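You operate a simulated robot arm through the tools that you are given. There is no shell and no other tool.

You run a simulated two-armed robot. Do the job below in one go: nothing can be reset, and whatever is moved stays where it is left.

JOB
Carry the black tray with both arms and set it on the bottom shelf of the teal shelf unit.
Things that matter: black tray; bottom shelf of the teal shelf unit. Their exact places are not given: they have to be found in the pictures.

Only the result counts: the job must be done as asked and must still hold three seconds after the hand-in. Knocking over, shifting, dropping, spilling or breaking anything else fails it.

ROBOT AND FRAMES
Two 7-joint arms with two-finger parallel grippers on one trunk, on a base that moves. Base frame: it is fixed to the floor where the robot stands at the start and does not move with it; the origin is under the middle of the robot, x ahead of it, y to its left, z up. Readings come in m, degrees, newtons and seconds.
The left shoulder is at the start at [0.036, 0.171, 1.058], the right one opposite. With the tool pointing down near the work surface each hand reaches from about 0.22 to 0.7 m from the robot's upright axis, wherever it stands, measured 20 degrees to its own side. Places, roughly: bottom shelf of the teal shelf unit [0.5, 0.2, 0.3]. Payload 3.43 kg a hand.
The tool frame of a hand sits at the grasp point between the pads (the TCP): z along the fingers, y along the line on which they close. The tips reach 0.034 m beyond it. The gripper opens to 0.128 m. The fingers are 0.024 m wide and 0.012 m thick; the gripper's body (0.048 by 0.13 m) begins 0.096 m behind the TCP.
Orientation is that of the tool frame in the base frame, as [roll, pitch, yaw] about the fixed x, y, z axes, in that order (R = Rz(yaw) Ry(pitch) Rx(roll)). With the fingers straight down and closing along the base's y, the tool's x points along the base's -x, its y along +y and its z along -z.

CONTROLS
- The arms move only by the tool drive_tool. It takes "left_motion", "right_motion" or both (then of equal length, played together; a hand with none holds still); each is text: rows parted by semicolons, each of 7 numbers parted by spaces: the shift along the tool's x, y, z in m, then the turn, a rotation vector about the tool's x, y, z in degrees, then the finger opening in m, from 0 to 0.128. In form: x y z ax ay az gripper; .... A call has 1 to 20 rows; each row is the pose to reach, as a shift and turn from the pose commanded when the call began, along the tool's axes at that moment. Each row takes 0.2 s and may step no farther than 0.05 m and 8.6 degrees from the row before; otherwise, or with a gripper value out of range, the whole call is refused. A pose out of reach is approached as far as the arm can. The call stops where the force on the tool passes 40 N (or 10 N more than at its start, if that is more) or the arm is blocked; 0.2 s more then pass. The fingers move at their own pace (about 0.108 m/s each) and stop on an object; they squeeze with about 41 N. The grip force told is the motor's: it shows also when the fingers shut on nothing. Time passes only in rows, and 0.2 s behind the last, so rows that repeat a pose let the fingers close. The reply holds the time, the measured pose of the TCP, the force on the tool along the base axes, the opening and the grip force, in the units named above and with some noise, with the torque about the TCP (base axes, N m) and any sound that the robot's microphone picked up.
- Cameras (640 x 400 px; columns grow to the right, rows downward): "scene" is now at [0.1408, 0.0104, 1.2236]; the picture's right is [0.20, -0.98, -0.00], its down [-0.52, -0.10, -0.85] and it looks along [0.83, 0.17, -0.53] (base axes); focal length 214 px, centre (320, 200). "left" rides on the left gripper at [0.076, 0.011, -0.16] in its tool frame; the picture's right is [-0.15, 0.99, 0.00], its down [-0.88, -0.13, -0.46] and it looks along [-0.45, -0.07, 0.89] (tool axes); focal length 234 px, centre (320, 200). "right" rides on the right gripper at [0.076, -0.011, -0.16] in its tool frame; the picture's right is [0.15, 0.99, 0.00], its down [-0.88, 0.13, -0.46] and it looks along [-0.45, 0.07, 0.89] (tool axes); focal length 234 px, centre (320, 200).
- grab_frame(camera): a new picture of that camera. The clock stands still meanwhile.
- raise_lower(by): slides the trunk up (or, below 0, down) by that many m; the arms and the scene camera ride with it, the base frame stays. It gives what a move gives, with no picture.
- steer(legs): drives the robot by 1 to 6 legs, each [ahead, turn to the left] in m and degrees, along the robot's own axes; the way and the turn of a leg run together, so that a leg with both is an arc; at most 1.5 m and 180 degrees a leg. The arms and the cameras ride along, it lands a little off, and it stops where it bumps. It gives what a move gives.
- head_to(pan, tilt): turns the head with the scene camera to pan (to the left, within 80 degrees either way) and tilt (down, from -29 to 69), counted from straight ahead of the robot. It gives what a move gives.
- pixel_to_xyz(camera, pixels): for up to 12 pixels [column, row] of the newest picture of that camera ("zoom" is the newest enlarged one), the place [x, y, z] in the base frame of the surface seen there, good to about 0.002 m. The clock stands still meanwhile.
- enlarge(camera, box): a new picture of the part [left, top, right, bottom] of that camera's present view, enlarged. The clock stands still meanwhile.
- job_done(): hands the job in; it is judged then, once.

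Open the grippers and draw the arms clear of the work before you hand the job in, unless the task says otherwise.

The tools are called after "Request:" as name(argument=value, ...) on one line, values as JSON. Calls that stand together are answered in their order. drive_tool: Moves the arms, as the interface text tells. Its arguments: {"type":"object","properties":{"left_motion":{"type":"string"},"right_motion":{"type":"string"}},"required":[]} The other tools are called the same way: raise_lower (by) moves the trunk up or down; steer (legs) drives the base; head_to (pan, tilt) turns the head that bears the scene camera; grab_frame (camera) takes a picture; pixel_to_xyz (camera, pixels) gives the place of the surface under pixels of a picture; enlarge (camera, box) takes an enlarged picture of a part of a camera's view; job_done () hands the job in.

At the start:

```text
time: 0.0
left_ee_pos: [0.2964, 0.1967, 1.1651]
left_ee_rot: [179.6, 0.9, -180.0]
left_ft_force: [-0.2, 0.2, 0.2]
left_ft_torque: [0.0, -0.01, -0.02]
left_width: 0.128
left_grasp_force: 0.2
right_ee_pos: [0.2857, -0.0585, 1.1131]
right_ee_rot: [179.1, 7.6, 178.8]
right_ft_force: [-0.4, -1.0, -0.6]
right_ft_torque: [0.03, -0.04, 0.0]
right_width: 0.1282
right_grasp_force: 0.1
trunk travel left (down, up): [-0.225, 0.176]
robot x, y, heading: [-0.0009, 0.001, -0.2]
head pan, tilt (commanded): [11.7, 33.4]
```

scene: 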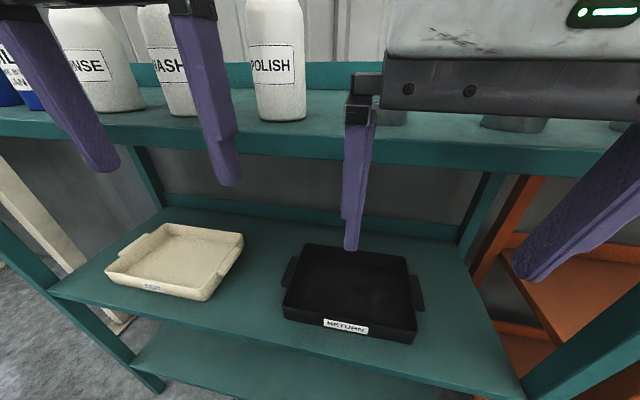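
right: 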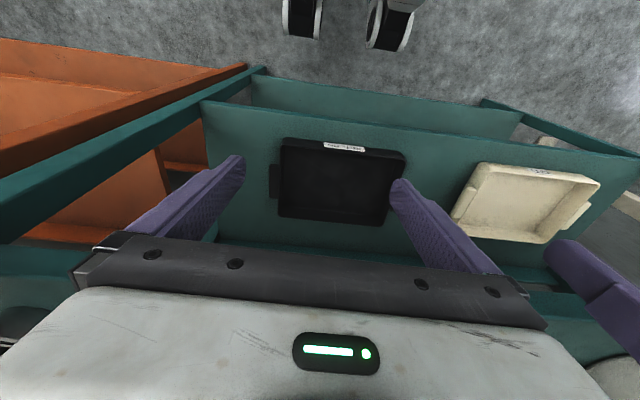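
left: 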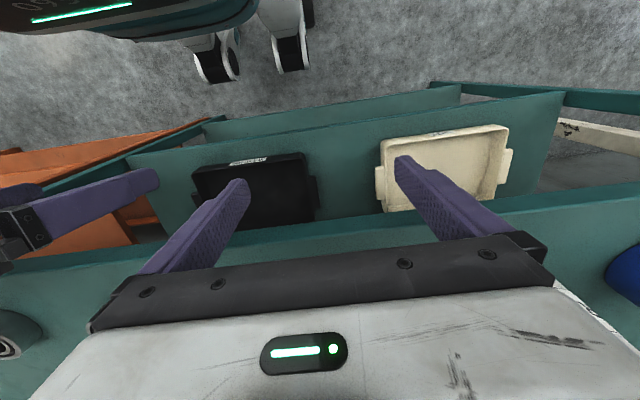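

The black tray sits on the teal unit's middle shelf (around pixel 350,295 in the scene) with handles left (290,272) and right (417,292); the bottom shelf is visible below. I measure key points.

Request:
pixel_to_xyz(camera="scene", pixels=[[290, 262], [287, 282], [417, 278], [420, 308], [310, 246], [406, 260], [284, 310], [413, 340], [350, 290], [250, 280], [300, 380], [480, 380]])

Request:
pixel_to_xyz(camera="scene", pixels=[[160, 345], [210, 380], [400, 398], [60, 290], [520, 395], [160, 210], [440, 230], [350, 150], [180, 260], [130, 262], [238, 238], [270, 130]])

Request:
enlarge(camera="scene", box=[260, 220, 460, 360])

```text
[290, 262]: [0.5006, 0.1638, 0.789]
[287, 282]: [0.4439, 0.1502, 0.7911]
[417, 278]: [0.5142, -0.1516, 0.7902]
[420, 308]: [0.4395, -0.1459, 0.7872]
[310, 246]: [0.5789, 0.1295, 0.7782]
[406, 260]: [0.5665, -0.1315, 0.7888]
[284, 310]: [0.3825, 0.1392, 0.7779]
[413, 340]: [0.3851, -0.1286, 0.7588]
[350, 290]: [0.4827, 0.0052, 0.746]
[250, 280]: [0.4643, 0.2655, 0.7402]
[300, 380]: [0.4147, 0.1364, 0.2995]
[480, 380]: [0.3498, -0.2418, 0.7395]
```

```text
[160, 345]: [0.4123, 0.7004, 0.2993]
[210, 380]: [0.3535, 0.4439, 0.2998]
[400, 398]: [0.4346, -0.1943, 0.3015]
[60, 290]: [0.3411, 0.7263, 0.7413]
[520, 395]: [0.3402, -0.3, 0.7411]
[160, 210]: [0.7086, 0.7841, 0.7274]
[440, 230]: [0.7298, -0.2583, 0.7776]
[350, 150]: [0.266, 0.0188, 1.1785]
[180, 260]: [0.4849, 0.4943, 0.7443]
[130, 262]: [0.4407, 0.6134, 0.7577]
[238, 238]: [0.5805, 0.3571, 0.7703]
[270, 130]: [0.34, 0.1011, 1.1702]
```

```text
2.86 times, centred on (360, 290) of scene
```

zoom: 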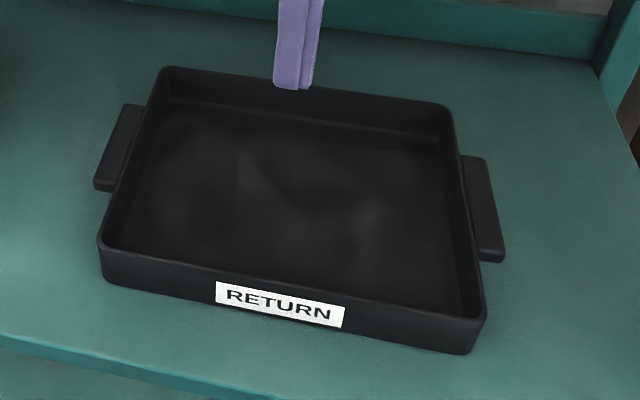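

The tray spans about y −0.13..0.13, x 0.38..0.58, with handles at z≈0.79 at y≈±0.15; middle shelf at z≈0.74 and bottom shelf at z≈0.30. I tilt the head down to see the front edges and the bottom shelf.

Request:
head_to(pan=0, tilt=60)

Request:
grab_frame(camera="scene")

```text
time: 0.9
left_ee_pos: [0.2987, 0.201, 1.1603]
left_ee_rot: [179.9, 0.9, -179.8]
left_ft_force: [1.2, 0.6, 0.1]
left_ft_torque: [0.01, 0.0, 0.0]
left_width: 0.1279
left_grasp_force: 0.1
right_ee_pos: [0.2885, -0.0586, 1.1119]
right_ee_rot: [179.0, 8.1, 178.2]
right_ft_force: [6.6, -21.2, -12.1]
right_ft_torque: [3.33, 0.85, 0.34]
right_width: 0.1283
right_grasp_force: 0.1
trunk travel left (down, up): [-0.225, 0.176]
robot x, y, heading: [-0.0022, -0.0021, -0.4]
head pan, tilt (commanded): [0.0, 60.0]
```

```text
taken
```

scene: 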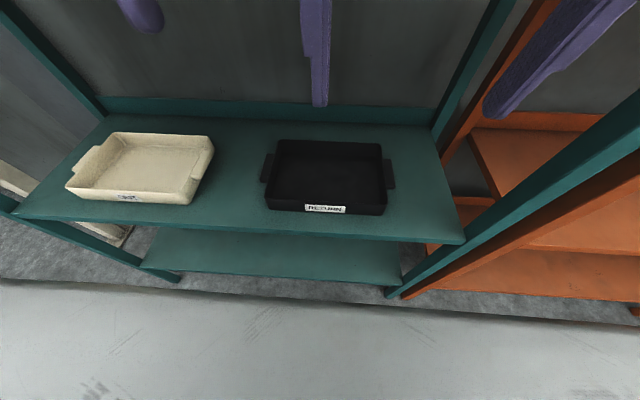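

The right hand reads about 25 N (−21 in y) after the head turned, and a gray body fills rows 280–400, so the head likely touches the right gripper. I tilt the head back up.

Request:
head_to(pan=5, tilt=35)

Request:
grab_frame(camera="scene")

Request:
grab_frame(camera="right")

Request:
grab_frame(camera="left")

```text
time: 1.8
left_ee_pos: [0.2993, 0.1983, 1.1616]
left_ee_rot: [179.7, 0.9, -179.9]
left_ft_force: [0.2, 0.2, -0.6]
left_ft_torque: [-0.01, 0.04, 0.01]
left_width: 0.1279
left_grasp_force: 0.0
right_ee_pos: [0.2871, -0.057, 1.1137]
right_ee_rot: [179.0, 8.0, 178.5]
right_ft_force: [-0.5, -0.1, 0.4]
right_ft_torque: [-0.03, 0.0, -0.06]
right_width: 0.1279
right_grasp_force: 0.1
trunk travel left (down, up): [-0.225, 0.176]
robot x, y, heading: [-0.0018, -0.0028, -0.4]
head pan, tilt (commanded): [5.0, 35.0]
```

```text
taken
```

scene: 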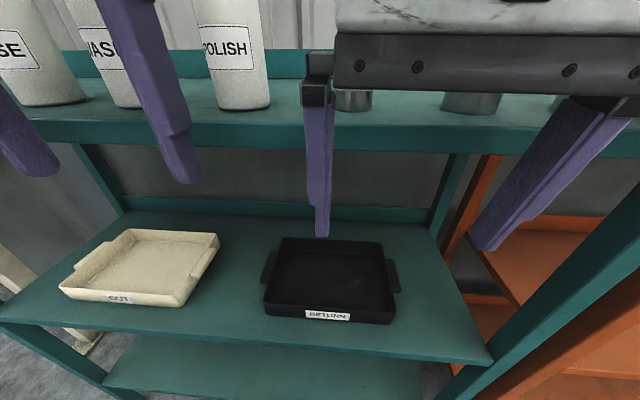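

```text
taken
```

right: 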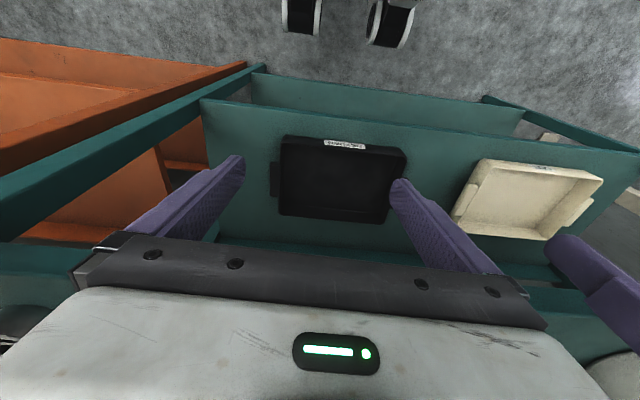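

```text
taken
```

left: 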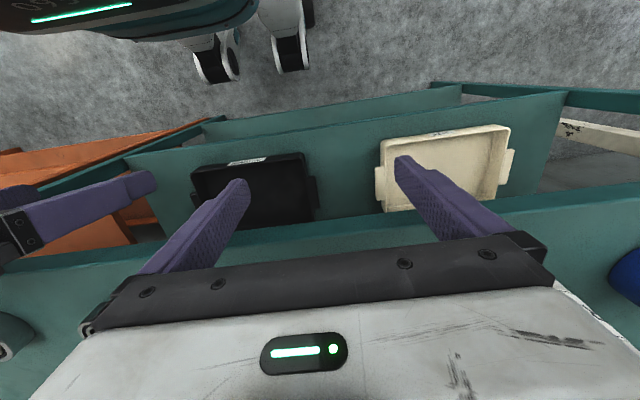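

The forces are back to zero. I measure the geometry of the shelf unit: shelf edges, the top shelf and the posts.

Request:
pixel_to_xyz(camera="scene", pixels=[[250, 130], [250, 110], [420, 130], [90, 160], [450, 180], [560, 310], [610, 240], [250, 337], [250, 350], [420, 345], [480, 362], [20, 320]])

Request:
pixel_to_xyz(camera="right", pixels=[[250, 103], [500, 140], [300, 90], [350, 92], [500, 112], [270, 75], [210, 105], [600, 153], [510, 105], [350, 125], [580, 300], [300, 265]])

Request:
pixel_to_xyz(camera="left", pixels=[[200, 120], [450, 90], [350, 110], [200, 140], [540, 95], [370, 120], [280, 240], [500, 210], [320, 130], [600, 105], [40, 290], [450, 100]])

```text
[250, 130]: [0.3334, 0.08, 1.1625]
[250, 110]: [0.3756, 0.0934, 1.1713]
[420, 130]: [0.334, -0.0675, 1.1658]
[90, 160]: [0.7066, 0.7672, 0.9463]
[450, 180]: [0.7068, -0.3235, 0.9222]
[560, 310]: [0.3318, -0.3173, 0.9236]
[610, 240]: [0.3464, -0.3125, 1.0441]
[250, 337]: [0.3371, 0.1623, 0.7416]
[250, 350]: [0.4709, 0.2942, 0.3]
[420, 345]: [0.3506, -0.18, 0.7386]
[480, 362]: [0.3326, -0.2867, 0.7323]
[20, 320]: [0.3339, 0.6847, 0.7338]
```

```text
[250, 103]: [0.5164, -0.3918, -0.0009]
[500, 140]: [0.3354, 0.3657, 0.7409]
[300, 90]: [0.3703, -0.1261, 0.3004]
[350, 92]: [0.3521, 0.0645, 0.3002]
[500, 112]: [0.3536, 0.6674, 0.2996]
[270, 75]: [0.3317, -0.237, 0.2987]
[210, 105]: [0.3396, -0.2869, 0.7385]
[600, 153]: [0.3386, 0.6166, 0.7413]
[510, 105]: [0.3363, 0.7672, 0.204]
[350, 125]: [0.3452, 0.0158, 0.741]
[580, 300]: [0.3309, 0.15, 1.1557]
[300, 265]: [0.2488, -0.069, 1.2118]
```

```text
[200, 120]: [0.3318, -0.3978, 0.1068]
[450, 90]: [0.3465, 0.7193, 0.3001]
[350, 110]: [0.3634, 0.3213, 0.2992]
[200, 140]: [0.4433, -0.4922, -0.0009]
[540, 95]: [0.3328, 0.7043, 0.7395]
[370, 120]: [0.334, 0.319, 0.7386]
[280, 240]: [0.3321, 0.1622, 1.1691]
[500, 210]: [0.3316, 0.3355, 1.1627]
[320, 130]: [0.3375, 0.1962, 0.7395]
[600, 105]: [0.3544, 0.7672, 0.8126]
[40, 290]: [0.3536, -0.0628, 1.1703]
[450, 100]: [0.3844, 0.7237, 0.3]
```

The shelves span x≈0.332–0.73, tops at z≈0.30, 0.74 and 1.17, right post at y≈−0.32. Before backing the robot away I look to either side to check free floor.

Request:
head_to(pan=80, tilt=30)

Request:
grab_frame(camera="scene")

Request:
head_to(pan=-80, tilt=30)

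Request:
grab_frame(camera="scene")

```text
time: 3.3
left_ee_pos: [0.3001, 0.2001, 1.1614]
left_ee_rot: [179.8, 0.8, -179.9]
left_ft_force: [0.1, -0.6, -0.3]
left_ft_torque: [-0.04, 0.03, 0.04]
left_width: 0.128
left_grasp_force: 0.0
right_ee_pos: [0.2876, -0.059, 1.1122]
right_ee_rot: [179.0, 8.0, 178.5]
right_ft_force: [-0.6, 0.3, 0.0]
right_ft_torque: [0.0, 0.04, -0.02]
right_width: 0.1279
right_grasp_force: 0.1
trunk travel left (down, up): [-0.225, 0.176]
robot x, y, heading: [0.0031, -0.0004, -0.6]
head pan, tilt (commanded): [80.0, 30.0]
```

```text
taken
```

scene: 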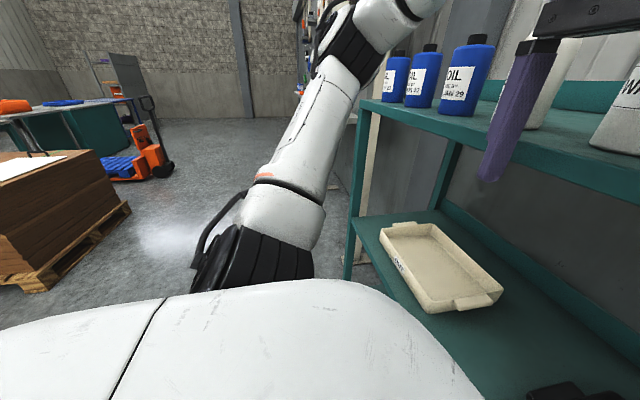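

```text
time: 5.7
left_ee_pos: [0.2992, 0.199, 1.1604]
left_ee_rot: [179.8, 0.9, -179.9]
left_ft_force: [0.3, 1.0, 0.4]
left_ft_torque: [0.0, 0.0, -0.01]
left_width: 0.1278
left_grasp_force: 0.0
right_ee_pos: [0.2878, -0.0581, 1.1115]
right_ee_rot: [179.0, 8.1, 178.4]
right_ft_force: [-0.2, -0.4, -0.8]
right_ft_torque: [-0.01, 0.0, 0.0]
right_width: 0.128
right_grasp_force: 0.1
trunk travel left (down, up): [-0.225, 0.176]
robot x, y, heading: [-0.0017, -0.0007, -0.6]
head pan, tilt (commanded): [-80.0, 30.0]
```

```text
taken
```

scene: 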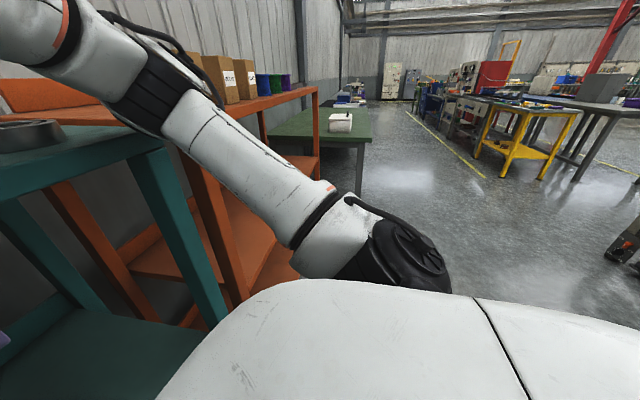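

The floor on both sides looks open. I check the floor seen at the top corners of the hand pictures and the wheel places, then face the head forward again.

Request:
pixel_to_xyz(camera="right", pixels=[[20, 5], [200, 5], [260, 5], [450, 5], [620, 5], [300, 20], [390, 25], [340, 5]])

Request:
pixel_to_xyz(camera="left", pixels=[[350, 5], [450, 5], [620, 5], [220, 60], [290, 40], [120, 60], [100, 10], [20, 60]])

Request:
pixel_to_xyz(camera="scene", pixels=[[620, 250], [630, 190], [520, 160], [400, 240], [420, 200], [630, 290], [340, 120], [500, 240], [130, 140], [180, 160], [300, 230], [240, 170]])

Request:
head_to(pan=80, tilt=30)

Request:
grab_frame(camera="scene")

Request:
pixel_to_xyz(camera="scene", pixels=[[60, 220], [35, 290], [130, 210], [10, 290], [150, 250], [340, 60], [280, 150], [270, 220], [370, 15], [560, 70], [440, 100], [100, 260]])

```text
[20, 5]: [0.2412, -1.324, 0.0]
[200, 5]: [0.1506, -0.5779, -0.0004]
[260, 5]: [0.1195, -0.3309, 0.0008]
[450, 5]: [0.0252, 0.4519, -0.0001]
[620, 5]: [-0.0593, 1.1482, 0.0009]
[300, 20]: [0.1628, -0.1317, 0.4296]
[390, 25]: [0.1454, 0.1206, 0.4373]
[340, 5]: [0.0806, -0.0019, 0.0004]
```

```text
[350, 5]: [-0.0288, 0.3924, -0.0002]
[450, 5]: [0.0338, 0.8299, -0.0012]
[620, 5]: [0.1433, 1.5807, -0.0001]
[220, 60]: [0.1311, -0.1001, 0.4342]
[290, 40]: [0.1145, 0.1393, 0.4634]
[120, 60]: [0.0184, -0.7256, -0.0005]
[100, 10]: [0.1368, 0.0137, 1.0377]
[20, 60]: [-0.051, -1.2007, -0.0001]
```

```text
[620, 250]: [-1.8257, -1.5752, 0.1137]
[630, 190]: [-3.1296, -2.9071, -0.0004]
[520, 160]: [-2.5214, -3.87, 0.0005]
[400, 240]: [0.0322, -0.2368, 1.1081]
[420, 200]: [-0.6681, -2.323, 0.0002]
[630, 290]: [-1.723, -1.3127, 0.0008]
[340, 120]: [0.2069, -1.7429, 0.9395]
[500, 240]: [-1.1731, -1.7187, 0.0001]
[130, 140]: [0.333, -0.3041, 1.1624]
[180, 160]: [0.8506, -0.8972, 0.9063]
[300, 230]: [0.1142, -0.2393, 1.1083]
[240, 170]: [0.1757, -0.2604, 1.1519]
```

```text
time: 8.2
left_ee_pos: [0.2988, 0.1993, 1.1602]
left_ee_rot: [179.8, 0.9, -179.9]
left_ft_force: [0.4, 0.4, -0.1]
left_ft_torque: [0.0, 0.02, 0.01]
left_width: 0.128
left_grasp_force: 0.0
right_ee_pos: [0.2885, -0.0585, 1.1135]
right_ee_rot: [179.0, 8.1, 178.6]
right_ft_force: [-0.9, 0.6, -0.1]
right_ft_torque: [0.01, -0.01, 0.02]
right_width: 0.1279
right_grasp_force: 0.1
trunk travel left (down, up): [-0.225, 0.176]
robot x, y, heading: [-0.0034, -0.0007, -0.3]
head pan, tilt (commanded): [80.0, 30.0]
```

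```text
taken
```

scene: 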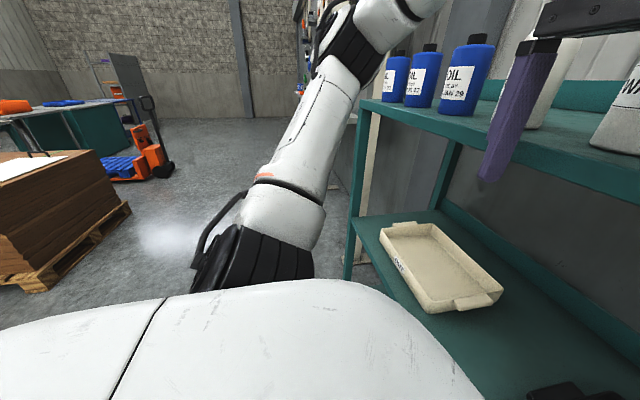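

```text
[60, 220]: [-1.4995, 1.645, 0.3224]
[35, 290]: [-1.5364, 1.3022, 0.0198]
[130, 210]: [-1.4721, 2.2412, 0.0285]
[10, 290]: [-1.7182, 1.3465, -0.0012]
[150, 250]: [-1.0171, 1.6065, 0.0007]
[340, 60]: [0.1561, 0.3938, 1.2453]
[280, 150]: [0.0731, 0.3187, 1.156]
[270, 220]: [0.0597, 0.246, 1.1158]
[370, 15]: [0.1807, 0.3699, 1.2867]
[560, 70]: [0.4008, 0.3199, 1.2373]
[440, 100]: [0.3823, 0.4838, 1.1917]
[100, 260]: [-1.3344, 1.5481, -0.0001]
```

Floor behind is clear within at least 1 m (nearest things at x≈−1.5, y≈1.3). I back up 0.27 m so that the arms have room to reach forward, then face the head ahead.

Request:
steer(legs=[[-0.27, 0.3]])

Request:
head_to(pan=0, tilt=35)

Request:
grab_frame(camera="scene")

```text
time: 10.1
left_ee_pos: [0.0485, 0.2046, 1.1562]
left_ee_rot: [-179.9, 0.0, -179.8]
left_ft_force: [1.0, 0.7, 0.2]
left_ft_torque: [0.0, -0.01, 0.02]
left_width: 0.1279
left_grasp_force: 0.1
right_ee_pos: [0.0352, -0.0512, 1.1047]
right_ee_rot: [179.5, 6.5, 179.1]
right_ft_force: [0.5, -0.4, 0.1]
right_ft_torque: [0.01, 0.0, 0.0]
right_width: 0.1281
right_grasp_force: 0.1
trunk travel left (down, up): [-0.225, 0.176]
robot x, y, heading: [-0.2659, 0.0038, -0.2]
head pan, tilt (commanded): [80.0, 30.0]
```

```text
time: 11.6
left_ee_pos: [0.0482, 0.2046, 1.1546]
left_ee_rot: [-179.8, -0.1, -179.7]
left_ft_force: [0.4, 0.0, 0.6]
left_ft_torque: [-0.01, 0.01, 0.01]
left_width: 0.1283
left_grasp_force: 0.1
right_ee_pos: [0.0376, -0.0513, 1.1056]
right_ee_rot: [179.6, 6.5, 179.2]
right_ft_force: [0.4, 0.3, 0.1]
right_ft_torque: [0.02, -0.03, -0.02]
right_width: 0.128
right_grasp_force: 0.2
trunk travel left (down, up): [-0.225, 0.176]
robot x, y, heading: [-0.2611, 0.001, -0.1]
head pan, tilt (commanded): [0.0, 35.0]
```

```text
taken
```

scene: 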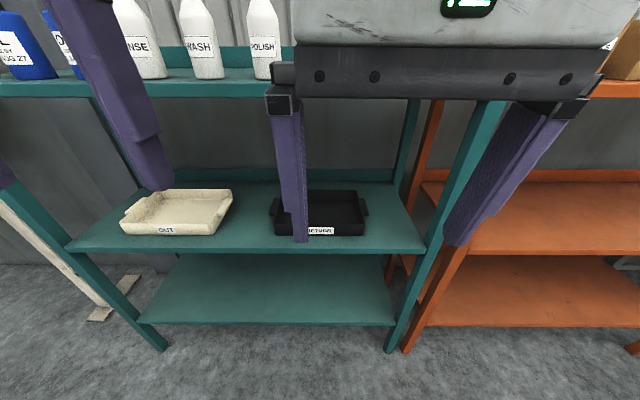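

Robot is at x≈−0.26. I raise the trunk so the arm pose at the middle shelf will match the one at the bottom shelf after lowering the trunk.

Request:
raise_lower(by=0.17)

Request:
drive_tool(left_motion="0 0 0.04 0 -4 0 0.128; 0 0 0.08 0 -8 0 0.128; 0 -0.005 0.12 0 -13 0 0.128; 0 -0.01 0.16 0 -18 0 0.128; 0 -0.015 0.2 0 -24 0 0.128; -0.01 -0.02 0.24 0 -30 0 0.128; -0.02 -0.03 0.28 0 -36 0 0.128; -0.04 -0.04 0.31 0 -41 0 0.128; -0.06 -0.05 0.34 0 -45 0 0.128", right_motion="0 -0.01 0.04 0 -4 0 0.128; 0 -0.02 0.08 0 -8 0 0.128; 0 -0.03 0.12 0 -13 0 0.128; 0 -0.04 0.16 0 -18 0 0.128; 0 -0.05 0.19 0 -24 0 0.128; -0.01 -0.06 0.21 0 -30 0 0.128; -0.02 -0.07 0.23 0 -36 0 0.128; -0.04 -0.08 0.26 0 -42 0 0.128; -0.06 -0.09 0.29 0 -48 0 0.128")

Request:
grab_frame(camera="scene")

```text
time: 13.5
left_ee_pos: [0.0489, 0.2052, 1.326]
left_ee_rot: [-180.0, 0.0, -179.7]
left_ft_force: [0.7, 0.2, 0.2]
left_ft_torque: [0.0, 0.01, 0.0]
left_width: 0.128
left_grasp_force: 0.0
right_ee_pos: [0.0359, -0.0503, 1.2756]
right_ee_rot: [179.5, 6.5, 179.0]
right_ft_force: [0.8, 0.1, -0.6]
right_ft_torque: [0.0, -0.02, -0.03]
right_width: 0.128
right_grasp_force: 0.1
trunk travel left (down, up): [-0.395, 0.006]
robot x, y, heading: [-0.2641, 0.0005, -0.0]
head pan, tilt (commanded): [0.0, 35.0]
```

```text
time: 15.5
left_ee_pos: [0.1377, 0.1403, 0.9762]
left_ee_rot: [-180.0, 44.9, -179.7]
left_ft_force: [0.6, 1.1, 0.5]
left_ft_torque: [0.01, -0.01, -0.02]
left_width: 0.128
left_grasp_force: 0.0
left hand out of reach, approached as far as the arm can: row 5, 6, 7, 8, 9
right_ee_pos: [0.1434, -0.1262, 0.9827]
right_ee_rot: [179.1, 54.5, 178.5]
right_ft_force: [-0.4, -0.1, 0.5]
right_ft_torque: [-0.01, 0.0, -0.03]
right_width: 0.128
right_grasp_force: 0.1
right hand out of reach, approached as far as the arm can: row 5, 6, 7, 8, 9
trunk travel left (down, up): [-0.395, 0.006]
robot x, y, heading: [-0.2624, -0.0019, 0.2]
head pan, tilt (commanded): [0.0, 35.0]
```

```text
taken
```

scene: 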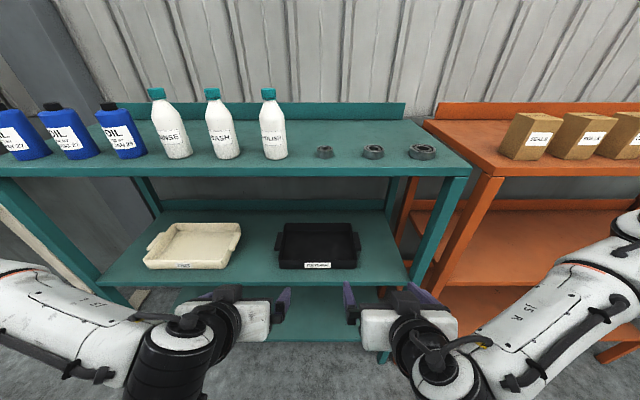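

The arms are now pitched ~45° forward, in front of the shelf. I look with both hand cameras and measure the tray again from the new scene view.

Request:
grab_frame(camera="left")

Request:
grab_frame(camera="right")

Request:
enlarge(camera="scene", box=[260, 210, 380, 285])

```text
taken
```

left: 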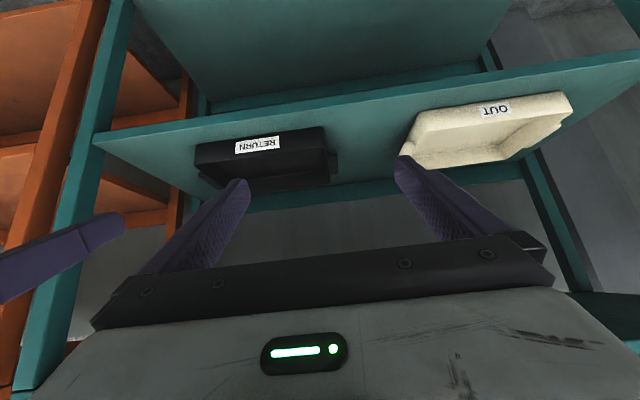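

```text
taken
```

right: 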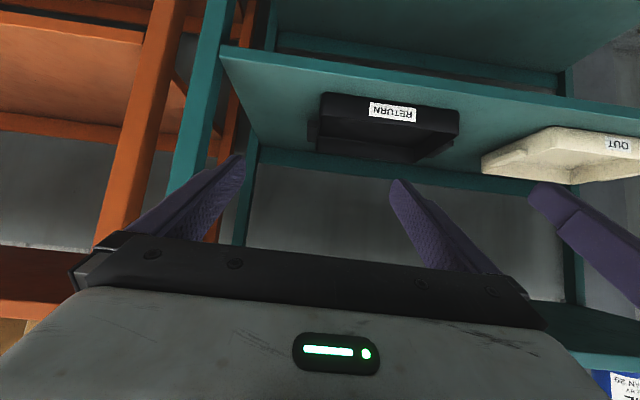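

```text
5.33 times, centred on (320, 248) of scene
```

zoom: 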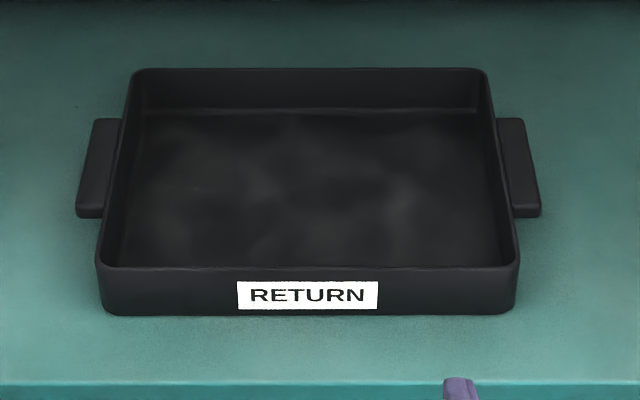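

The zoom shows the tray squarely with its handles at (98,165) and (520,165). I measure the handles, wall rims and shelf near them.

Request:
pixel_to_xyz(camera="zoom", pixels=[[108, 122], [97, 165], [84, 202], [90, 212], [114, 202], [120, 160], [132, 100], [135, 72], [106, 266], [102, 300], [130, 180], [80, 225]])

Request:
pixel_to_xyz(camera="zoom", pixels=[[512, 122], [520, 165], [530, 202], [530, 212], [508, 202], [500, 150], [488, 90], [484, 72], [513, 262], [510, 300], [495, 180], [540, 225]])

Request:
pixel_to_xyz(camera="zoom", pixels=[[300, 69], [300, 108], [300, 180], [300, 255], [300, 268], [300, 312], [300, 385], [60, 212], [560, 212], [90, 119], [525, 119], [300, 390]])

```text
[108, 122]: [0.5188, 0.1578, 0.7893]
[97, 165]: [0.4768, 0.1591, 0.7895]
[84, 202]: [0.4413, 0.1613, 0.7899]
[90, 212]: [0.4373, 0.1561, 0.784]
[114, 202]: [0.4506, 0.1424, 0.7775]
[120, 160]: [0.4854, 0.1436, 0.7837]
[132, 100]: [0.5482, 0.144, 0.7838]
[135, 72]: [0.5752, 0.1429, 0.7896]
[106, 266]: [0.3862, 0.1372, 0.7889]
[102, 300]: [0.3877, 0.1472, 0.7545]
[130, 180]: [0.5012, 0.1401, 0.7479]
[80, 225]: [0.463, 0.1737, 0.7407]
```

```text
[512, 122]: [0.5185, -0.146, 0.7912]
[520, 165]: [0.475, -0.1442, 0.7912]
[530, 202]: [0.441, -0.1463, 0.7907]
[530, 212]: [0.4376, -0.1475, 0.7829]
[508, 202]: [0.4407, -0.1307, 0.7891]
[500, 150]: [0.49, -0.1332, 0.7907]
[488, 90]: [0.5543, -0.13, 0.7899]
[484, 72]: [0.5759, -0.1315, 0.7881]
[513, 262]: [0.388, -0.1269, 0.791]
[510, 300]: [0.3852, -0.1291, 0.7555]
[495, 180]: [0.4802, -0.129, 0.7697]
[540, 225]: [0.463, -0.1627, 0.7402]
```

```text
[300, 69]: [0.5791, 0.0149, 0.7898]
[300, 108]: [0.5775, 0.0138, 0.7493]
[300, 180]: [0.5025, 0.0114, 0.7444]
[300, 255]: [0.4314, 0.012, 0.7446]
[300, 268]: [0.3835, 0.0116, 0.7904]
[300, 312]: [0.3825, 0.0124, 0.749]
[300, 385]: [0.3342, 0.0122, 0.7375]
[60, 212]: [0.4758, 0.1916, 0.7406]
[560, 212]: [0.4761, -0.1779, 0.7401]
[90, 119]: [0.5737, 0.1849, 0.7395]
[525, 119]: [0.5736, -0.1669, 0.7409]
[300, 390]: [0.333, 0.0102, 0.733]
```

Tray: outer walls y≈−0.134..0.146, x 0.383..0.583, rim z 0.790, floor 0.7445; handles reach y≈0.167 and −0.156 over x 0.437–0.522. I check shelf front-face thickness for clearance.

Request:
pixel_to_xyz(camera="scene", pixels=[[330, 166], [330, 172], [330, 176], [330, 180], [310, 282], [310, 285], [310, 288], [310, 291], [310, 340], [310, 343], [430, 250], [440, 175]])

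Request:
pixel_to_xyz(camera="scene", pixels=[[160, 70], [380, 152], [425, 152], [270, 150], [325, 145], [222, 155], [390, 330], [385, 350], [100, 270], [200, 330], [240, 300], [330, 320]])

```text
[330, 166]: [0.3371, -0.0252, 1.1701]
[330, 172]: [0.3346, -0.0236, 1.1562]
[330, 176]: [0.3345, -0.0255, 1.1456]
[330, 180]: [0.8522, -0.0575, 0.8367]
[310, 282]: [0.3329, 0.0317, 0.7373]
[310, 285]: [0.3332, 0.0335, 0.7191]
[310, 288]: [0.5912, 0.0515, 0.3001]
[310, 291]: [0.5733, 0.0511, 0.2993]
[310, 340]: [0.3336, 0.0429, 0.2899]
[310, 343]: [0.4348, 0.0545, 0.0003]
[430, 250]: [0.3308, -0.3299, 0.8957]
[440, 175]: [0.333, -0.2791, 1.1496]
```

```text
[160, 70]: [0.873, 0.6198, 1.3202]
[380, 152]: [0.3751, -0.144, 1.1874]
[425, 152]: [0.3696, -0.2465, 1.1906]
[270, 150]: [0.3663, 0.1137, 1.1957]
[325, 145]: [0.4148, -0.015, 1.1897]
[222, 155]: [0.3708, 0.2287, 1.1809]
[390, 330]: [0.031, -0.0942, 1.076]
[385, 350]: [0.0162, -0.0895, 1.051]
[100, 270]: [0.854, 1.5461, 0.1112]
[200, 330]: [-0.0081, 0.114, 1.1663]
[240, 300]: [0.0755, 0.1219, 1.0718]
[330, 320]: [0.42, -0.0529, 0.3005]
```

Shelf boards are about 0.03 thick (top shelf underside ≈1.14, middle ≈0.71). I move both hands forward to a pre-grasp above the tray near (0.40, ±0.148, 0.90), matching the right hand's pitch to 45°.

Request:
drive_tool(left_motion="-0.019 0.002 0.034 0 0 0 0.1; -0.038 0.004 0.068 0 0 0 0.1; -0.056 0.006 0.102 0 0 0 0.1; -0.075 0.008 0.136 0 0 0 0.1; -0.094 0.01 0.17 0 0 0 0.1; -0.113 0.012 0.205 0 0 0 0.1; -0.1315 0.013 0.239 0 0 0 0.1", right_motion="-0.012 -0.002 0.037 0 1.4 0 0.1; -0.023 -0.004 0.074 0 2.8 0 0.1; -0.035 -0.006 0.11 0 4.2 0 0.1; -0.047 -0.009 0.147 0 5.6 0 0.1; -0.058 -0.012 0.184 0 7 0 0.1; -0.07 -0.014 0.22 0 8.4 0 0.1; -0.0817 -0.016 0.2574 0 9.5 0 0.1")

Request:
grab_frame(camera="scene")

Request:
grab_frame(camera="left")

Request:
grab_frame(camera="right")

```text
time: 17.1
left_ee_pos: [0.3994, 0.1533, 0.8989]
left_ee_rot: [-180.0, 44.9, -179.7]
left_ft_force: [0.5, 0.4, -0.2]
left_ft_torque: [-0.01, -0.04, -0.03]
left_width: 0.1
left_grasp_force: 0.0
right_ee_pos: [0.4025, -0.1426, 0.8987]
right_ee_rot: [179.2, 45.0, 178.7]
right_ft_force: [-0.2, -1.2, 0.5]
right_ft_torque: [-0.01, 0.04, 0.01]
right_width: 0.0999
right_grasp_force: 0.1
trunk travel left (down, up): [-0.395, 0.006]
robot x, y, heading: [-0.2694, 0.0005, -0.1]
head pan, tilt (commanded): [0.0, 35.0]
```

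```text
taken
```

scene: 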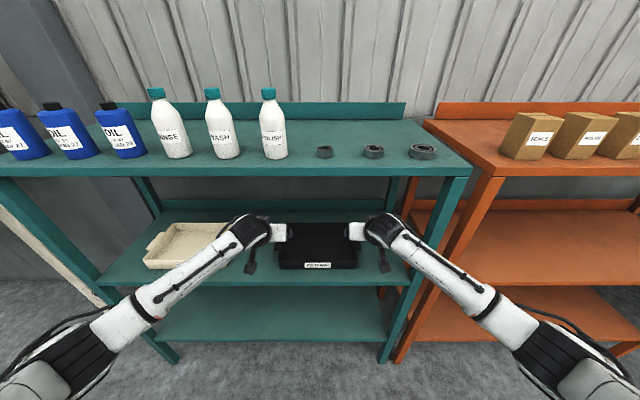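

```text
taken
```

left: 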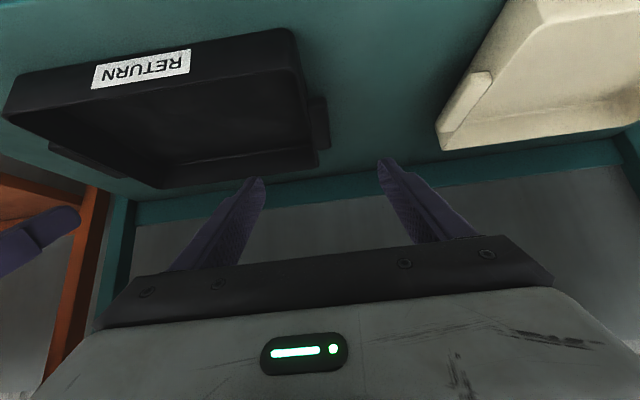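

```text
taken
```

right: 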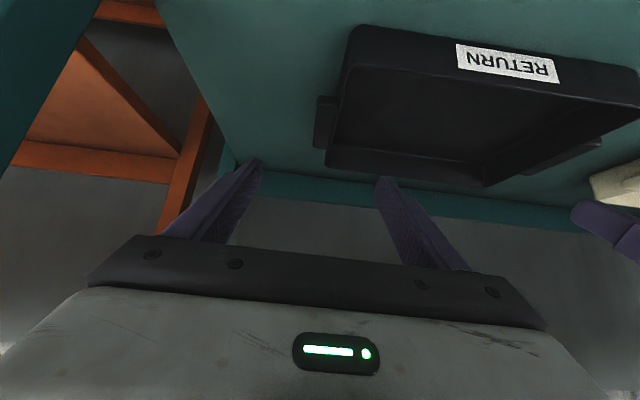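

Both hands sit at z≈0.899 with clear paths; the wrists clear the shelf. I move both on to above the handles at (0.47, 0.1535 / −0.142, 0.86).

Request:
drive_tool(left_motion="-0.0112 0 0.0387 0 0 0 0.09; -0.0224 0 0.0774 0 0 0 0.09", right_motion="-0.0102 0 0.0375 0 0 0 0.09; -0.0204 0.0006 0.0751 0 0 0 0.09")

Request:
grab_frame(camera="left")

Request:
grab_frame(camera="right")

Request:
enlarge(camera="scene", box=[230, 190, 430, 310])

```text
time: 17.7
left_ee_pos: [0.4692, 0.1525, 0.8582]
left_ee_rot: [-179.9, 45.0, -179.8]
left_ft_force: [-0.1, -0.5, -0.5]
left_ft_torque: [-0.04, 0.0, -0.03]
left_width: 0.0901
left_grasp_force: 0.0
right_ee_pos: [0.4689, -0.1463, 0.8619]
right_ee_rot: [179.4, 45.0, 178.9]
right_ft_force: [0.1, 0.3, -0.4]
right_ft_torque: [0.0, 0.01, 0.0]
right_width: 0.09
right_grasp_force: 0.0
trunk travel left (down, up): [-0.395, 0.006]
robot x, y, heading: [-0.2664, -0.0007, -0.2]
head pan, tilt (commanded): [0.0, 35.0]
```

```text
taken
```

left: 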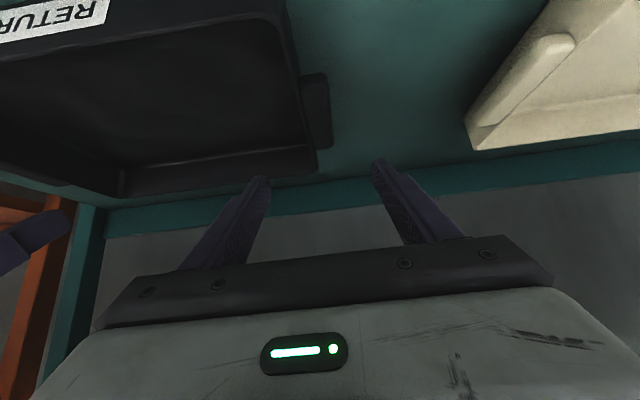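

```text
taken
```

right: 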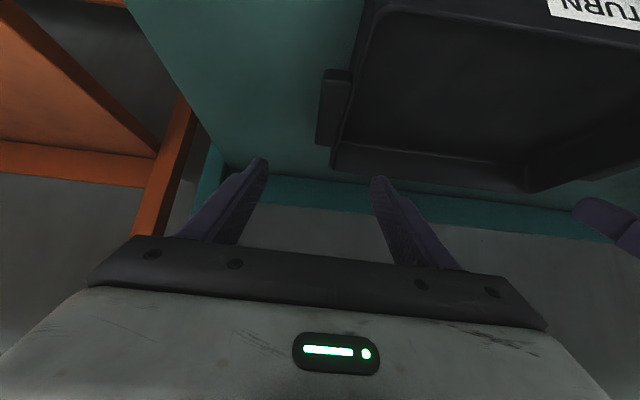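

```text
3.20 times, centred on (330, 250) of scene
```

zoom: 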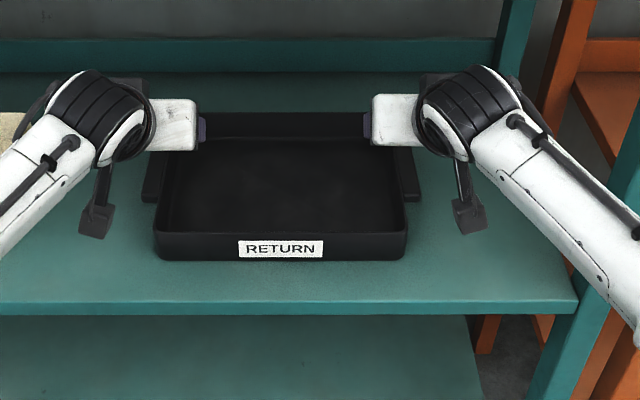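

The hands are above the handles. I check finger tip and handle positions through the hand cameras to centre the grips.

Request:
pixel_to_xyz(camera="left", pixels=[[266, 182], [379, 166], [262, 180], [384, 163], [328, 110], [305, 110], [296, 110], [326, 140], [318, 165], [290, 100], [308, 80], [285, 130]])

Request:
pixel_to_xyz(camera="right", pixels=[[263, 163], [376, 182], [258, 162], [380, 180], [320, 105], [345, 105], [354, 110], [319, 130], [333, 160], [362, 100], [340, 75], [370, 130]])

```text
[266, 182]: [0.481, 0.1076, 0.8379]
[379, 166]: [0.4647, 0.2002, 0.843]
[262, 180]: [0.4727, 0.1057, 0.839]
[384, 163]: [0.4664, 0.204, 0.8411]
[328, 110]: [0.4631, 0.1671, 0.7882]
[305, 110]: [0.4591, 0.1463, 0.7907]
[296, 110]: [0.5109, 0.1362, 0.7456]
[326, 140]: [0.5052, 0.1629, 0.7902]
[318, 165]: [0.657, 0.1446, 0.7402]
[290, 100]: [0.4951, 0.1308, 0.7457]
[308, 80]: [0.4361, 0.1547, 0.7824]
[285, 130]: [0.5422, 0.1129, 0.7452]
```

```text
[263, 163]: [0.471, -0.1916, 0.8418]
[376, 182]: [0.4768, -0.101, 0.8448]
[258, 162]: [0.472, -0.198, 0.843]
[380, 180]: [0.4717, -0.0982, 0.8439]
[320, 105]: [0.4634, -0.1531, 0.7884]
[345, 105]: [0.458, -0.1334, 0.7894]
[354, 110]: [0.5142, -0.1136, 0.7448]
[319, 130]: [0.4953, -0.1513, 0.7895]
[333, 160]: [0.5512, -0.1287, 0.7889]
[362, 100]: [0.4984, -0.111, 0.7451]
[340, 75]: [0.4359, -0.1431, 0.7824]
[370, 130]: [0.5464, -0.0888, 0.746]
```

Left fingers are centred at y≈0.154 (wanted 0.1535); right fingers at −0.1465, needing +0.006 in y. I lower both hands so TCP is at z≈0.787, tips staying ~1 cm above the tray floor.

Request:
drive_tool(left_motion="0.017 0 0.017 0 0 0 0.09; 0.034 0 0.034 0 0 0 0.09; 0.0495 0 0.0505 0 0 0 0.09; 0.0495 0 0.0505 0 0 0 0.09", right_motion="0.017 0.006 0.017 0 0 0 0.09; 0.034 0.006 0.034 0 0 0 0.09; 0.052 0.006 0.0535 0 0 0 0.09; 0.052 0.006 0.0535 0 0 0 0.09")

Request:
grab_frame(camera="left")

Request:
grab_frame(camera="right")

```text
time: 18.7
left_ee_pos: [0.4716, 0.1524, 0.7877]
left_ee_rot: [-179.8, 45.1, -179.7]
left_ft_force: [-1.4, -0.2, -0.5]
left_ft_torque: [0.01, 0.0, 0.0]
left_width: 0.0898
left_grasp_force: 0.0
right_ee_pos: [0.4692, -0.1405, 0.7872]
right_ee_rot: [179.4, 45.0, 178.7]
right_ft_force: [0.3, -0.5, 0.6]
right_ft_torque: [0.01, 0.01, 0.01]
right_width: 0.0901
right_grasp_force: 0.1
trunk travel left (down, up): [-0.395, 0.006]
robot x, y, heading: [-0.2658, 0.0025, 0.0]
head pan, tilt (commanded): [0.0, 35.0]
```

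```text
taken
```

left: 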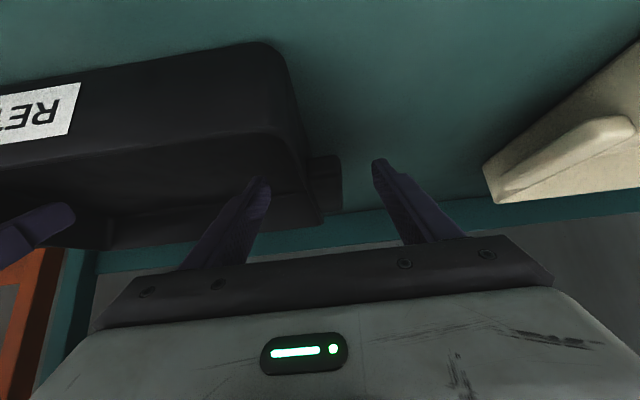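

```text
taken
```

right: 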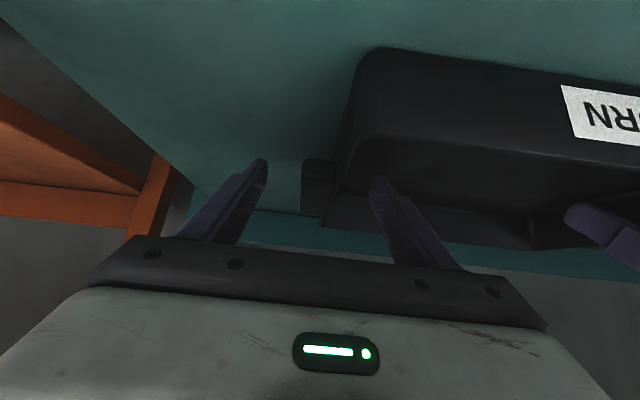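

Both handles sit between the fingers (left handle edge at (343,180), right at (302,185)). I close both grippers together.

Request:
drive_tool(left_motion="0 0 0 0 0 0 0.06; 0 0 0 0 0 0 0.04; 0 0 0 0 0 0 0.02; 0 0 0 0 0 0 0; 0 0 0 0 0 0 0; 0 0 0 0 0 0 0", right_motion="0 0 0 0 0 0 0.06; 0 0 0 0 0 0 0.04; 0 0 0 0 0 0 0.02; 0 0 0 0 0 0 0; 0 0 0 0 0 0 0; 0 0 0 0 0 0 0")

Request:
grab_frame(camera="left")

Request:
grab_frame(camera="right")

```text
time: 20.1
left_ee_pos: [0.4705, 0.155, 0.7876]
left_ee_rot: [179.7, 45.1, -179.8]
left_ft_force: [0.0, 19.1, 1.1]
left_ft_torque: [-0.41, -0.13, -1.37]
left_width: 0.0258
left_grasp_force: 40.5
right_ee_pos: [0.4692, -0.1431, 0.7873]
right_ee_rot: [179.8, 45.0, 178.8]
right_ft_force: [-0.9, -18.6, 1.4]
right_ft_torque: [0.17, -0.18, 1.61]
right_width: 0.0262
right_grasp_force: 41.0
trunk travel left (down, up): [-0.395, 0.006]
robot x, y, heading: [-0.2659, 0.0018, -0.3]
head pan, tilt (commanded): [0.0, 35.0]
```

```text
taken
```

left: 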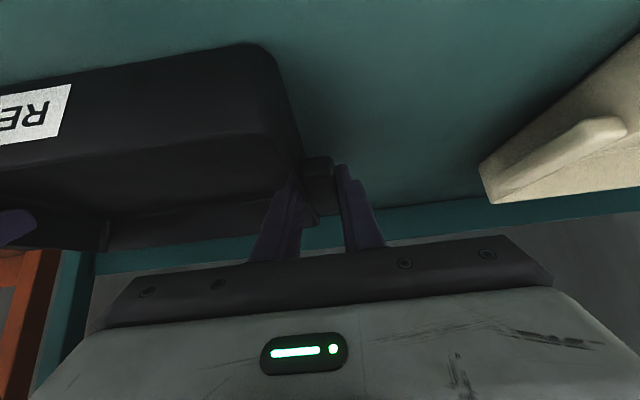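

```text
taken
```

right: 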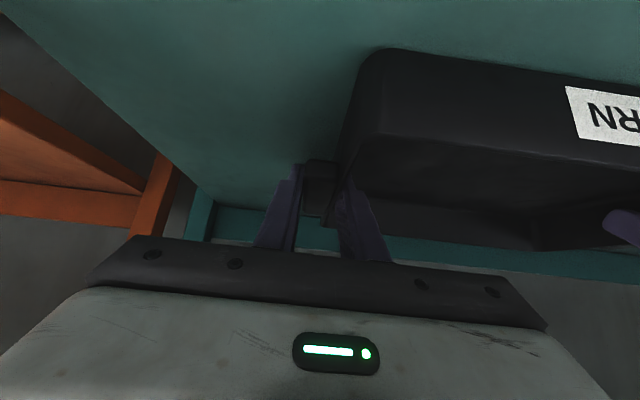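

Both grips hold at ~41 N with 0.026 m width, with ~19 N of outward stress between the hands. I relax it by shifting each commanded pose 2.5 mm outward.

Request:
drive_tool(left_motion="0 0.0015 0 0 0 0 0; 0 0.0025 0 0 0 0 0; 0 0.0025 0 0 0 0 0", right_motion="0 -0.0015 0 0 0 0 0; 0 -0.0025 0 0 0 0 0; 0 -0.0025 0 0 0 0 0")

```text
time: 20.9
left_ee_pos: [0.4709, 0.155, 0.7881]
left_ee_rot: [-179.9, 45.0, -179.7]
left_ft_force: [2.1, 12.4, 0.6]
left_ft_torque: [-0.26, -0.28, -0.87]
left_width: 0.0261
left_grasp_force: 40.5
right_ee_pos: [0.4698, -0.1424, 0.7866]
right_ee_rot: [179.3, 45.0, 178.6]
right_ft_force: [-3.0, -12.4, 4.3]
right_ft_torque: [0.15, 0.96, 1.59]
right_width: 0.026
right_grasp_force: 40.9
trunk travel left (down, up): [-0.395, 0.006]
robot x, y, heading: [-0.2643, -0.0011, -0.0]
head pan, tilt (commanded): [0.0, 35.0]
```

Stress dropped to ~12 N; I ease out 4 mm more and begin a slow 4 cm vertical lift with both hands in step.

Request:
drive_tool(left_motion="0 0.002 0 0 0 0 0; 0 0.004 0 0 0 0 0; -0.0035 0.004 -0.0035 0 0 0 0; -0.0071 0.004 -0.0071 0 0 0 0; -0.0141 0.004 -0.0141 0 0 0 0; -0.0212 0.004 -0.0212 0 0 0 0; -0.0283 0.004 -0.0283 0 0 0 0; -0.0283 0.004 -0.0283 0 0 0 0", right_motion="0 -0.002 0 0 0 0 0; 0 -0.004 0 0 0 0 0; -0.0035 -0.004 -0.0035 0 0 0 0; -0.0071 -0.004 -0.0071 0 0 0 0; -0.0141 -0.004 -0.0141 0 0 0 0; -0.0212 -0.004 -0.0212 0 0 0 0; -0.0283 -0.004 -0.0283 0 0 0 0; -0.0283 -0.004 -0.0283 0 0 0 0")

Request:
enlarge(camera="scene", box=[230, 190, 430, 310])

Request:
grab_frame(camera="left")

```text
time: 22.7
left_ee_pos: [0.4696, 0.1563, 0.8288]
left_ee_rot: [-179.5, 45.1, -179.7]
left_ft_force: [9.4, -20.2, -5.5]
left_ft_torque: [0.45, 0.05, 0.9]
left_width: 0.0259
left_grasp_force: 40.7
right_ee_pos: [0.47, -0.1422, 0.8257]
right_ee_rot: [178.7, 44.9, 178.6]
right_ft_force: [-8.5, 20.5, 0.8]
right_ft_torque: [0.4, -0.06, 1.54]
right_width: 0.0258
right_grasp_force: 40.7
trunk travel left (down, up): [-0.395, 0.006]
robot x, y, heading: [-0.2635, 0.0052, 0.0]
head pan, tilt (commanded): [0.0, 35.0]
```

```text
3.20 times, centred on (330, 250) of scene
```

zoom: 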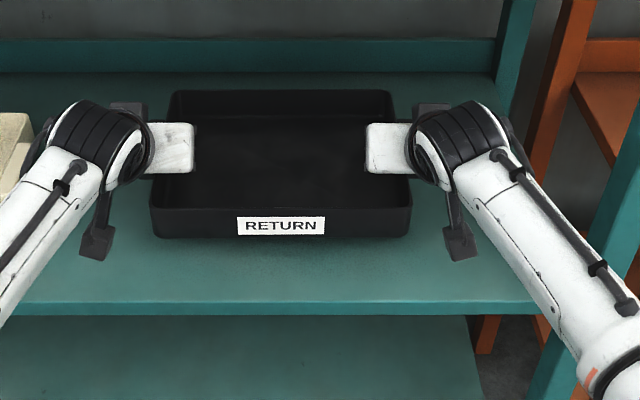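

```text
taken
```

left: 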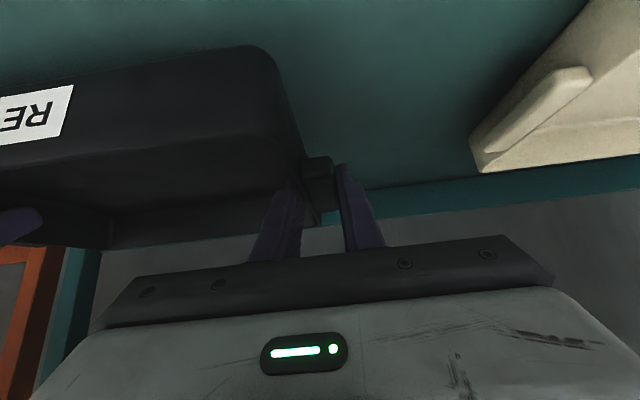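

The tray is off the shelf (~0.5 kg) but now the hands pull inward ~20 N and ±9 N in x. I correct by 2.5 mm in y and 1 mm in x each.

Request:
drive_tool(left_motion="-0.0003 -0.0012 0.0003 0 0 0 0; -0.0007 -0.0025 0.0007 0 0 0 0; -0.0007 -0.0025 0.0007 0 0 0 0", right_motion="0.0003 0.0012 -0.0003 0 0 0 0; 0.0007 0.0025 -0.0007 0 0 0 0; 0.0007 0.0025 -0.0007 0 0 0 0")

Request:
enlarge(camera="scene", box=[250, 190, 400, 290])

Request:
pixel_to_xyz(camera="zoom", pixels=[[145, 250], [498, 250], [148, 310], [495, 310], [180, 120], [460, 120], [320, 118], [320, 262], [320, 320], [145, 265], [498, 265], [320, 200]])

```text
time: 23.5
left_ee_pos: [0.4695, 0.1548, 0.8279]
left_ee_rot: [-179.8, 45.0, -179.7]
left_ft_force: [0.9, -14.4, -2.4]
left_ft_torque: [-0.31, -0.39, -0.98]
left_width: 0.0259
left_grasp_force: 40.9
right_ee_pos: [0.4687, -0.1428, 0.8257]
right_ee_rot: [179.1, 44.9, 178.6]
right_ft_force: [-0.6, 12.6, -2.5]
right_ft_torque: [0.32, 0.42, 1.29]
right_width: 0.0258
right_grasp_force: 40.7
trunk travel left (down, up): [-0.395, 0.006]
robot x, y, heading: [-0.263, 0.0, -0.2]
head pan, tilt (commanded): [0.0, 35.0]
```

```text
4.00 times, centred on (325, 240) of scene
```

zoom: 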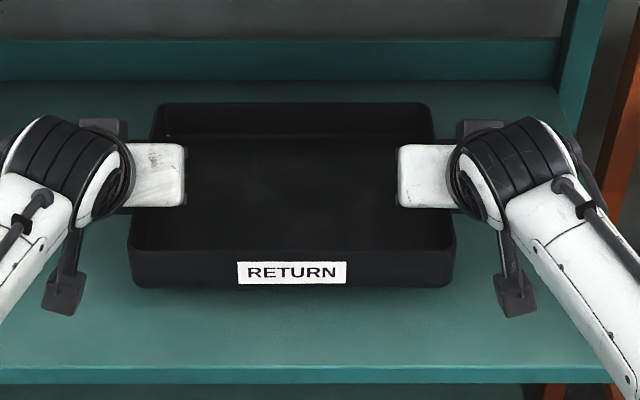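

```text
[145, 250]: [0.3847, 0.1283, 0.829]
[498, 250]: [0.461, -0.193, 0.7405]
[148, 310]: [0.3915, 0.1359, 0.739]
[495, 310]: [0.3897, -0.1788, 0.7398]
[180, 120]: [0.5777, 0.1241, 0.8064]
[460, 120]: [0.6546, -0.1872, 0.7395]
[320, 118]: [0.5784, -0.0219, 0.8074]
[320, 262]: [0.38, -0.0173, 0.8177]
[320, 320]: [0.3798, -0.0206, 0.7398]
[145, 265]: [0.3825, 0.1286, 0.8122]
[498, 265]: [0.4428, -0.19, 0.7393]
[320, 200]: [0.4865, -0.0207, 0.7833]
```

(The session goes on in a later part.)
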